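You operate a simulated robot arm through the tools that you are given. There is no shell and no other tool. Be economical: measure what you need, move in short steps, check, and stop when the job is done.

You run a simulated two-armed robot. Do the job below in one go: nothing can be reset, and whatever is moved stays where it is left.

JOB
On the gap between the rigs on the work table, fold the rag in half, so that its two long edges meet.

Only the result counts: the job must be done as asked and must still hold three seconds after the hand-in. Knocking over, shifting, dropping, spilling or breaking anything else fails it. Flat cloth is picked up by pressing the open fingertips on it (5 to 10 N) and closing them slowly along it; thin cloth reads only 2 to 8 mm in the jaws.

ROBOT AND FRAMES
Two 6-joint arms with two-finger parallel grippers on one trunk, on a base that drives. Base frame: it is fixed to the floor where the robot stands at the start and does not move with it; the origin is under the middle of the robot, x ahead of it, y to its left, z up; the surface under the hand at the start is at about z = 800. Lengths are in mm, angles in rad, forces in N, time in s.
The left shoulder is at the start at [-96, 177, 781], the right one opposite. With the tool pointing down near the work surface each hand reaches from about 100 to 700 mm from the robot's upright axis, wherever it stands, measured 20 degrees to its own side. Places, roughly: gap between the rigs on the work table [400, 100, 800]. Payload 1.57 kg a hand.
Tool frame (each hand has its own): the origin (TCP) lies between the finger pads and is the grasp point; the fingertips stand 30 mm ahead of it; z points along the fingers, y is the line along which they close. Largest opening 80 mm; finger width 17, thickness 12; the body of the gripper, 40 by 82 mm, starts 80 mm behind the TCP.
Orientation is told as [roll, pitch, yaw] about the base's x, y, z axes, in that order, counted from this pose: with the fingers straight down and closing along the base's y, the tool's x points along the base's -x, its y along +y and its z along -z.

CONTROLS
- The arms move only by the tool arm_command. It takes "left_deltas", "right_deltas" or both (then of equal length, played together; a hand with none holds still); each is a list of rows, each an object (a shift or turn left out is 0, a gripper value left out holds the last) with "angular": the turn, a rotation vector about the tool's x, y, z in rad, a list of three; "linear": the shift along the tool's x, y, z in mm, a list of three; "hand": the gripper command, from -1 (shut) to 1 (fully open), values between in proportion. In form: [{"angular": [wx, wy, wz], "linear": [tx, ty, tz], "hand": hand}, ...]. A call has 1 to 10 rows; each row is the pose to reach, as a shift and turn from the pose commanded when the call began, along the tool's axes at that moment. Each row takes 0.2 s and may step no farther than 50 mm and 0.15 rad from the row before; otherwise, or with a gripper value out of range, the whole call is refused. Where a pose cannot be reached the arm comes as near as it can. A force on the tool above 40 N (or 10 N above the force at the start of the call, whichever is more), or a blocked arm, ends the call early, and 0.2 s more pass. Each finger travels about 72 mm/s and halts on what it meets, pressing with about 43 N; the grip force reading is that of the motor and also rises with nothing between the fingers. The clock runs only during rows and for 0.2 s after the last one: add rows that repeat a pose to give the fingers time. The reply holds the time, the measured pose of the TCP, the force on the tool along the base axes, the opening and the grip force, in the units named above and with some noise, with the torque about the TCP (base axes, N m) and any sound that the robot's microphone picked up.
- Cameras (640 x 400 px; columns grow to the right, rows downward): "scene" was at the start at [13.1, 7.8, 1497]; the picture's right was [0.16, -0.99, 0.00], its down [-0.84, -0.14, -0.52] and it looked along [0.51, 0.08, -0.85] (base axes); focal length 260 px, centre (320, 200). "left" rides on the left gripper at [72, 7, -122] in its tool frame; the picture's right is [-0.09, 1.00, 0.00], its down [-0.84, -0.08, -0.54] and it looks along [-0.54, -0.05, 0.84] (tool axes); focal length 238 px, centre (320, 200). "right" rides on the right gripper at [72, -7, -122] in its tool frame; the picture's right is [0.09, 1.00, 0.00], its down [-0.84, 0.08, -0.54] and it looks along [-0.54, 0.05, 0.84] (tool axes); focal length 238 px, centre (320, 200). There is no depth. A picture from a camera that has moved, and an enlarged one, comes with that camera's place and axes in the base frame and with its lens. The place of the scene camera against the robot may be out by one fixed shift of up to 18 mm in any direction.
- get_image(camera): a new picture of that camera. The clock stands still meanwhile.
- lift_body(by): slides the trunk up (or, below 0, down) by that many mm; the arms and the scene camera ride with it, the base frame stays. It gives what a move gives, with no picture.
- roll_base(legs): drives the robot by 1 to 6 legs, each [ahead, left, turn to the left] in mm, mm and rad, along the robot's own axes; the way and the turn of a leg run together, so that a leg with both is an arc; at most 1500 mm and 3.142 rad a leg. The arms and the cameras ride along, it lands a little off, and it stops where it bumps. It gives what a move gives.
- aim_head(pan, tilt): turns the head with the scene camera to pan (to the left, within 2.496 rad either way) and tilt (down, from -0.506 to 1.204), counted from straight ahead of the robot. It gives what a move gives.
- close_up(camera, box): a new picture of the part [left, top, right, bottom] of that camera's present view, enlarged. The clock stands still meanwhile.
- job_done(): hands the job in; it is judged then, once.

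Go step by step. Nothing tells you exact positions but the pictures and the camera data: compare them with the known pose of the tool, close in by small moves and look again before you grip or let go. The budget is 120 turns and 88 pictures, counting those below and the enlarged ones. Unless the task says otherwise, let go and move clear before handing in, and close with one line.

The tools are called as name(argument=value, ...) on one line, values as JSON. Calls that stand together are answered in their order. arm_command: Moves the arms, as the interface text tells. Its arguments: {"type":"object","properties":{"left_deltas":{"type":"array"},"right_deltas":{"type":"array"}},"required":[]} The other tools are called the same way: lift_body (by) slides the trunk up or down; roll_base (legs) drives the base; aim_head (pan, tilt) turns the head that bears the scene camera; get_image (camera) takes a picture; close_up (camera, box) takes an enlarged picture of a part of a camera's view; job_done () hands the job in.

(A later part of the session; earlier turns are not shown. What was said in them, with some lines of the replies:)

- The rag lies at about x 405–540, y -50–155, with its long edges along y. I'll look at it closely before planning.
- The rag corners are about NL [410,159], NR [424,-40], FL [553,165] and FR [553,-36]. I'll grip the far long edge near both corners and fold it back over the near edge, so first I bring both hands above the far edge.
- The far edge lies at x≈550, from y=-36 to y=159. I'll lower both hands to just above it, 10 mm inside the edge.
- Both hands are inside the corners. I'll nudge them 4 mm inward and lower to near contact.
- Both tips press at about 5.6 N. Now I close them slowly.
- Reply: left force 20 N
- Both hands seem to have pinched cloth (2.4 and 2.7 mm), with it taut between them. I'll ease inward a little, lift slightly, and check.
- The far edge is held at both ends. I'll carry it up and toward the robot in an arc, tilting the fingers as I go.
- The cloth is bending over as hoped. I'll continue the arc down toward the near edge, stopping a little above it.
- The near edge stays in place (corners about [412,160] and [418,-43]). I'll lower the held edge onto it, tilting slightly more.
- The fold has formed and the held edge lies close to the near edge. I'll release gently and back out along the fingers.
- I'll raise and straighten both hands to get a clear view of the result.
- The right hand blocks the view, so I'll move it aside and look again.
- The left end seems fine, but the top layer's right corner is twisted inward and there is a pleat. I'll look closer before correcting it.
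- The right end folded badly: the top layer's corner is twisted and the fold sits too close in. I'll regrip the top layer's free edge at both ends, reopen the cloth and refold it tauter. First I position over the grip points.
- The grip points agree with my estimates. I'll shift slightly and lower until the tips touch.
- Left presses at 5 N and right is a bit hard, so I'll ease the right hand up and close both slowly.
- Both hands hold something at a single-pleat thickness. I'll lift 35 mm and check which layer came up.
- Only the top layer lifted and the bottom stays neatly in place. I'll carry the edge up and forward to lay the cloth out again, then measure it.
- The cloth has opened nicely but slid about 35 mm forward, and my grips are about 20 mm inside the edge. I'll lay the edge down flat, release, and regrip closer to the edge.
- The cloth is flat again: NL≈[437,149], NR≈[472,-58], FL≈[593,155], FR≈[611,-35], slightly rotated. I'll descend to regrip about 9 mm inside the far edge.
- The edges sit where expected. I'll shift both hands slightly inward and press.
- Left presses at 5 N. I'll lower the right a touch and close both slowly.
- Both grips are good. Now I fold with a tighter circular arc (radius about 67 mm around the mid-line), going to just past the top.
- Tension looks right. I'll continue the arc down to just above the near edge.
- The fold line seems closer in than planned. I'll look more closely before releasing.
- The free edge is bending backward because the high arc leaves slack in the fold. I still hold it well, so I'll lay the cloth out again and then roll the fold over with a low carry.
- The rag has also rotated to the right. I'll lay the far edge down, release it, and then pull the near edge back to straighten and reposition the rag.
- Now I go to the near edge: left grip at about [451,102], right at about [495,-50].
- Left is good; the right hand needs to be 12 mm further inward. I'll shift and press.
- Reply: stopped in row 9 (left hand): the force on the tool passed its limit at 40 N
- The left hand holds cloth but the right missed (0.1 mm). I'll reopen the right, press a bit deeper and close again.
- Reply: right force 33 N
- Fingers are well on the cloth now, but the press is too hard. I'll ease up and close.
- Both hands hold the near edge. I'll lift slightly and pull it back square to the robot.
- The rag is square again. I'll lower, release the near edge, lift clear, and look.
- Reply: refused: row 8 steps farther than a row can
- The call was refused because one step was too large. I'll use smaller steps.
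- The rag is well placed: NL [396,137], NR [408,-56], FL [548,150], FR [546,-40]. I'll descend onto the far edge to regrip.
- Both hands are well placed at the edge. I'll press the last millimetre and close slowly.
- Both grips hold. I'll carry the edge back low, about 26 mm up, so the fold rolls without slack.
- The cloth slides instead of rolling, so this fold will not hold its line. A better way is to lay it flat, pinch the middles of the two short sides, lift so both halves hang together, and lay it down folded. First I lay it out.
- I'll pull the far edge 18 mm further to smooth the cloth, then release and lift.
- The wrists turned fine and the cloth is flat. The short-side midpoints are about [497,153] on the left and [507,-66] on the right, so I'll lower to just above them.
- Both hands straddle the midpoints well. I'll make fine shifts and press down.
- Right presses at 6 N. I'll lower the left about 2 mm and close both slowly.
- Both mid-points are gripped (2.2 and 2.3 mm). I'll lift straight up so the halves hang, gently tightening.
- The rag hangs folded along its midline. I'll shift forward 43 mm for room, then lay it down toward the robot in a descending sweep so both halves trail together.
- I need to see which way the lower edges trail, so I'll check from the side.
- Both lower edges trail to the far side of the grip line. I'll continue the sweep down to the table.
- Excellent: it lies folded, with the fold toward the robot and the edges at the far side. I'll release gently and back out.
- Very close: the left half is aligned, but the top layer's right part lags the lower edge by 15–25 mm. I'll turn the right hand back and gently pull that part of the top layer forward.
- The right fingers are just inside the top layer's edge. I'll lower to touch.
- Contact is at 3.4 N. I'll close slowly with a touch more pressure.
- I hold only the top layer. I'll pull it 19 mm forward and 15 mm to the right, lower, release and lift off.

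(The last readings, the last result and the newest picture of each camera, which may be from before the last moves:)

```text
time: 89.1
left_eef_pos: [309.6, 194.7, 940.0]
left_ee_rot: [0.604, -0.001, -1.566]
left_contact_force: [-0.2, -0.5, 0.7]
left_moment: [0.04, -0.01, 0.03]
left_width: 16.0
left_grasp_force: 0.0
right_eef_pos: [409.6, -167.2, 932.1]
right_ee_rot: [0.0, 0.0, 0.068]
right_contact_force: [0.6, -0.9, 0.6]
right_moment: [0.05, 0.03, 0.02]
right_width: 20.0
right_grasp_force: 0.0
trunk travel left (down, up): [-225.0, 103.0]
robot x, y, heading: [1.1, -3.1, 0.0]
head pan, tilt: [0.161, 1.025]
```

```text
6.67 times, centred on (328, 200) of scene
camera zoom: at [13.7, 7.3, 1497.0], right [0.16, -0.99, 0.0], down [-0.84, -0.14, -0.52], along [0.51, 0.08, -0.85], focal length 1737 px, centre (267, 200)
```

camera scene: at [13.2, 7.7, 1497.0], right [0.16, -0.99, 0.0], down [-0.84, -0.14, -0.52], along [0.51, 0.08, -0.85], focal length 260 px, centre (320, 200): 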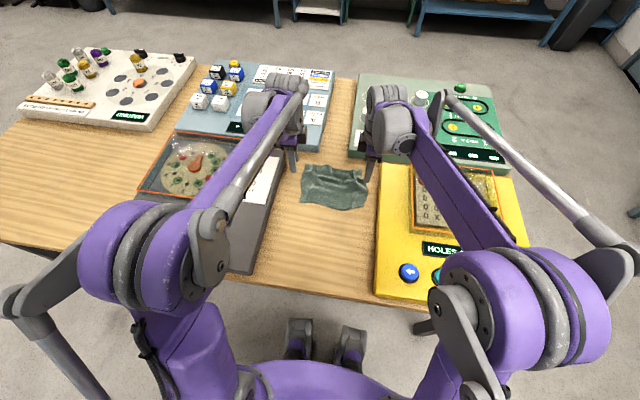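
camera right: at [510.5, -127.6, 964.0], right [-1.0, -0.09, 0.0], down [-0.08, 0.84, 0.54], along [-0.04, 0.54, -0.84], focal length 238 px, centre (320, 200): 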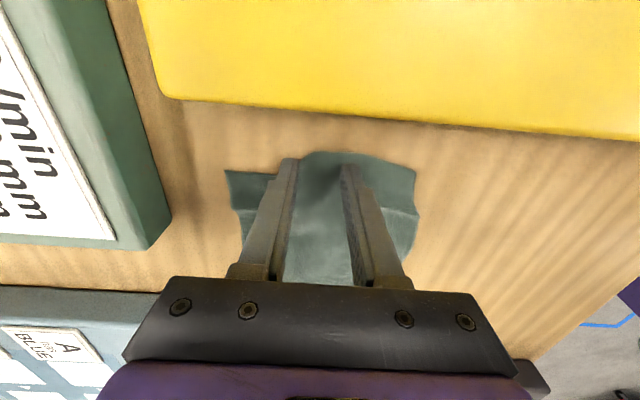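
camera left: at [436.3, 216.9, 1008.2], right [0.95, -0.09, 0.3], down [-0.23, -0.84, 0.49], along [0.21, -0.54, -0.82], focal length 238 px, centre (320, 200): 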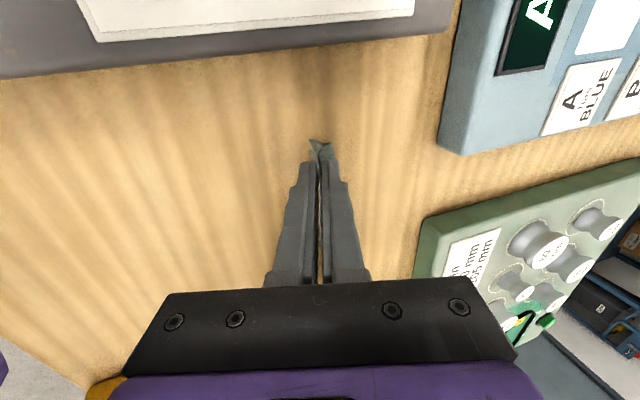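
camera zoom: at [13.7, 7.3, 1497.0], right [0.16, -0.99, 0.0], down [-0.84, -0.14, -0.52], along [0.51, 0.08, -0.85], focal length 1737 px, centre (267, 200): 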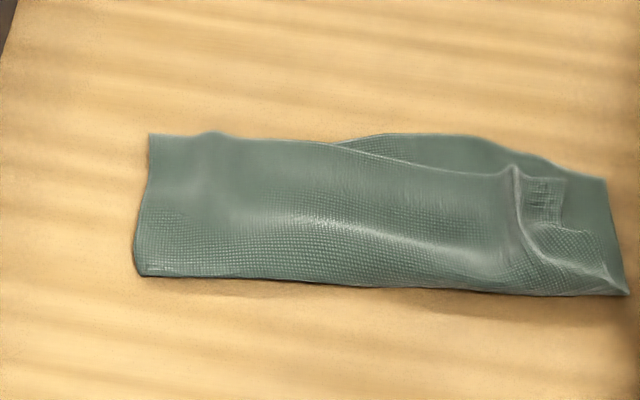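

Better, but the top layer's right corner is still about 19 mm short with a ridge of slack. I'll straighten the left hand to anchor the left part, then pull that corner once more.

arm_command(left_deltas=[{"angular": [0.12, 0, 0], "hand": -0.8}, {"angular": [0.24, 0, 0], "hand": -1}, {"angular": [0.36, 0, 0]}, {"angular": [0.48, 0, 0]}, {"angular": [0.604, 0, 0]}, {"angular": [0.604, 0, 0]}], right_deltas=[{"linear": [-8, 18, 0], "hand": -0.6}, {"linear": [-16, 37, 0]}, {"linear": [-25, 56, 0]}, {"linear": [-34, 75, 10]}, {"linear": [-43, 96, 30]}, {"linear": [-51, 114, 60]}])

arm_command(left_deltas=[{"linear": [-14, 20, 5]}, {"linear": [-28, 40, 15]}, {"linear": [-42, 60, 30]}, {"linear": [-56, 80, 45]}, {"linear": [-70, 100, 60]}, {"linear": [-78, 120, 80]}, {"linear": [-78, 125, 98]}, {"linear": [-78, 125, 104]}])

close_up(camera="right", box=[120, 60, 520, 260])

```text
time: 90.5
left_eef_pos: [308.6, 196.0, 939.7]
left_ee_rot: [-0.002, 0.0, -1.567]
left_contact_force: [1.1, -0.4, 0.4]
left_moment: [0.01, -0.05, 0.02]
left_width: 0.3
left_grasp_force: 21.3
right_eef_pos: [453.0, -45.8, 874.3]
right_ee_rot: [0.0, 0.002, 0.067]
right_contact_force: [0.0, -0.1, 0.0]
right_moment: [-0.01, 0.04, 0.02]
right_width: 16.1
right_grasp_force: 0.2
trunk travel left (down, up): [-225.0, 103.0]
robot x, y, heading: [0.1, -1.4, 0.003]
head pan, tilt: [0.161, 1.025]
```

```text
time: 92.3
left_eef_pos: [434.1, 118.3, 833.8]
left_ee_rot: [0.0, 0.002, -1.569]
left_contact_force: [-0.2, -0.6, 0.4]
left_moment: [-0.01, 0.0, 0.04]
left_width: 0.0
left_grasp_force: 21.2
right_eef_pos: [451.9, -46.7, 873.9]
right_ee_rot: [0.001, 0.0, 0.068]
right_contact_force: [-0.2, -0.8, -1.0]
right_moment: [0.0, 0.03, 0.02]
right_width: 15.9
right_grasp_force: 0.1
trunk travel left (down, up): [-225.0, 103.0]
robot x, y, heading: [-0.1, -3.3, -0.002]
head pan, tilt: [0.161, 1.025]
```

```text
1.60 times, centred on (320, 160) of right
camera zoom: at [380.2, -59.1, 996.4], right [-0.16, 0.99, 0.0], down [0.83, 0.13, 0.54], along [0.53, 0.09, -0.84], focal length 381 px, centre (320, 264)
```

zoom: 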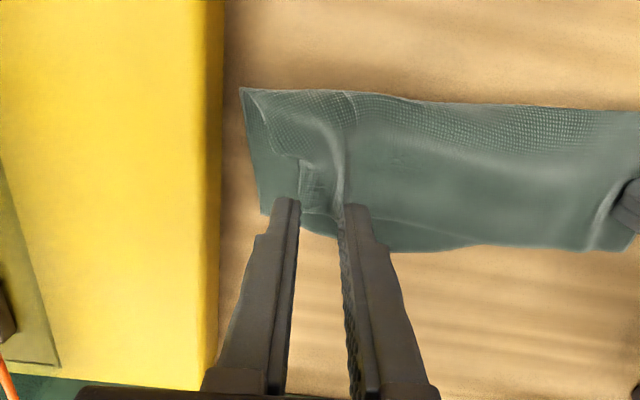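

The fingers sit just inside the top corner. I'll anchor with the left hand and lower the right.

arm_command(left_deltas=[{"linear": [0, 0, 1]}, {"linear": [0, 0, 2]}, {"linear": [0, 0, 2.4]}, {"linear": [0, 0, 2.4]}, {"linear": [0, 0, 2.4]}], right_deltas=[{"linear": [-3, 2, 15]}, {"linear": [-3, 2, 30]}, {"linear": [-3, 2, 38]}, {"linear": [-3, 2, 41]}, {"linear": [-3, 2, 41]}])

```text
time: 93.5
left_eef_pos: [434.3, 117.7, 832.6]
left_ee_rot: [-0.001, 0.0, -1.566]
left_contact_force: [-0.6, 0.0, 4.5]
left_moment: [0.03, -0.01, -0.02]
left_width: 0.0
left_grasp_force: 21.2
right_eef_pos: [455.2, -46.0, 833.8]
right_ee_rot: [0.0, 0.0, 0.068]
right_contact_force: [0.6, 0.9, 0.3]
right_moment: [0.0, -0.01, -0.04]
right_width: 16.0
right_grasp_force: 0.1
trunk travel left (down, up): [-225.0, 103.0]
robot x, y, heading: [1.9, -2.4, -0.001]
head pan, tilt: [0.161, 1.025]
```

arm_command(left_deltas=[{"linear": [0, 0, 0.3]}, {"linear": [0, 0, 0.3]}, {"linear": [0, 0, 0.3]}, {"linear": [0, 0, 0.3]}, {"linear": [0, 0, 0.3]}, {"linear": [0, 0, 0.3]}, {"linear": [0, 0, 0.3]}, {"linear": [0, 0, 0.3]}, {"linear": [0, 0, 0.3]}], right_deltas=[{"linear": [0, 0, 1.3]}, {"linear": [0, 0, 1.8]}, {"linear": [0, 0, 1.8], "hand": -0.66}, {"linear": [0, 0, 1.8], "hand": -0.74}, {"linear": [0, 0, 1.8], "hand": -0.82}, {"linear": [0, 0, 1.8], "hand": -0.9}, {"linear": [0, 0, 1.6], "hand": -1}, {"linear": [0, 0, 1], "hand": -1}, {"linear": [0, 0, -2], "hand": -1}])

```text
time: 95.5
left_eef_pos: [432.9, 116.7, 832.0]
left_ee_rot: [-0.001, -0.002, -1.568]
left_contact_force: [3.0, 2.3, 18.0]
left_moment: [0.12, -0.09, 0.01]
left_width: 0.2
left_grasp_force: 21.4
right_eef_pos: [453.1, -45.2, 836.5]
right_ee_rot: [-0.001, -0.001, 0.066]
right_contact_force: [-0.6, 0.7, 0.4]
right_moment: [0.02, -0.02, 0.01]
right_width: 1.5
right_grasp_force: 23.3
trunk travel left (down, up): [-225.0, 103.0]
robot x, y, heading: [-0.6, -0.5, 0.003]
head pan, tilt: [0.161, 1.025]
```

The top corner is held (1.5 mm) and the left is anchored. I'll pull it 11 mm forward and 16 mm right, lower, and release.

arm_command(right_deltas=[{"linear": [-2, -4, -3]}, {"linear": [-5, -8, -3]}, {"linear": [-8, -12, -3]}, {"linear": [-11, -16, -3]}, {"linear": [-11, -16, 1]}, {"linear": [-11, -16, 3], "hand": -0.85}, {"linear": [-11, -16, 3], "hand": -0.65}, {"linear": [-11, -16, 3], "hand": -0.5}, {"linear": [-11, -16, -15]}, {"linear": [-11, -16, -50]}])

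arm_command(left_deltas=[{"linear": [0, 0, -15]}, {"linear": [0, 0, -50]}, {"linear": [20, -20, -80]}, {"linear": [50, -50, -95]}, {"linear": [75, -80, -100]}, {"linear": [90, -105, -100]}, {"linear": [90, -105, -100]}], right_deltas=[{"linear": [5, 0, -15]}, {"linear": [20, -20, -35]}, {"linear": [40, -50, -40]}, {"linear": [60, -80, -40]}, {"linear": [70, -110, -40]}, {"linear": [70, -120, -40]}, {"linear": [70, -120, -40]}])

close_up(camera="scene", box=[280, 170, 376, 230])

```text
time: 97.7
left_eef_pos: [434.0, 117.5, 830.7]
left_ee_rot: [0.001, 0.0, -1.568]
left_contact_force: [1.1, -0.4, 18.7]
left_moment: [0.04, -0.07, -0.02]
left_width: 0.0
left_grasp_force: 21.0
right_eef_pos: [466.3, -61.0, 886.4]
right_ee_rot: [-0.001, 0.0, 0.067]
right_contact_force: [-0.3, 0.6, -0.6]
right_moment: [0.0, 0.03, -0.03]
right_width: 20.0
right_grasp_force: 0.2
trunk travel left (down, up): [-225.0, 103.0]
robot x, y, heading: [-1.1, -1.1, -0.006]
head pan, tilt: [0.161, 1.025]
```

```text
time: 99.3
left_eef_pos: [329.2, 209.5, 931.2]
left_ee_rot: [0.001, -0.003, -1.567]
left_contact_force: [0.3, 0.7, -0.7]
left_moment: [-0.03, 0.03, 0.02]
left_width: 0.1
left_grasp_force: 21.2
right_eef_pos: [408.2, -186.9, 924.4]
right_ee_rot: [0.0, 0.001, 0.065]
right_contact_force: [0.0, 0.5, 0.1]
right_moment: [0.0, 0.0, -0.05]
right_width: 20.2
right_grasp_force: 0.0
trunk travel left (down, up): [-225.0, 103.0]
robot x, y, heading: [-1.6, 0.8, 0.006]
head pan, tilt: [0.161, 1.025]
```

```text
6.67 times, centred on (328, 200) of scene
camera zoom: at [13.5, 7.6, 1497.0], right [0.16, -0.99, 0.0], down [-0.84, -0.14, -0.52], along [0.51, 0.08, -0.85], focal length 1737 px, centre (267, 200)
```

zoom: 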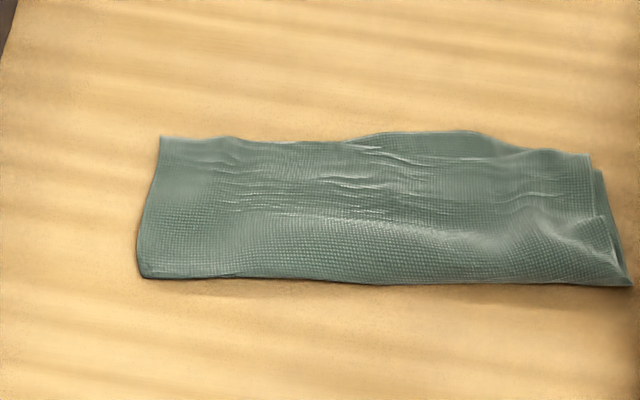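

The rag now lies folded in half. Its long edges meet at both ends, with at most about a 14 mm lag mid-edge, and both hands are clear, so I hand in.

job_done()

```text
The job is handed in.
```

I folded the rag in half in the gap between the rigs and handed it in. Its long edges meet at both ends, with up to about 14 mm of mismatch mid-edge; I released it and moved both hands clear.
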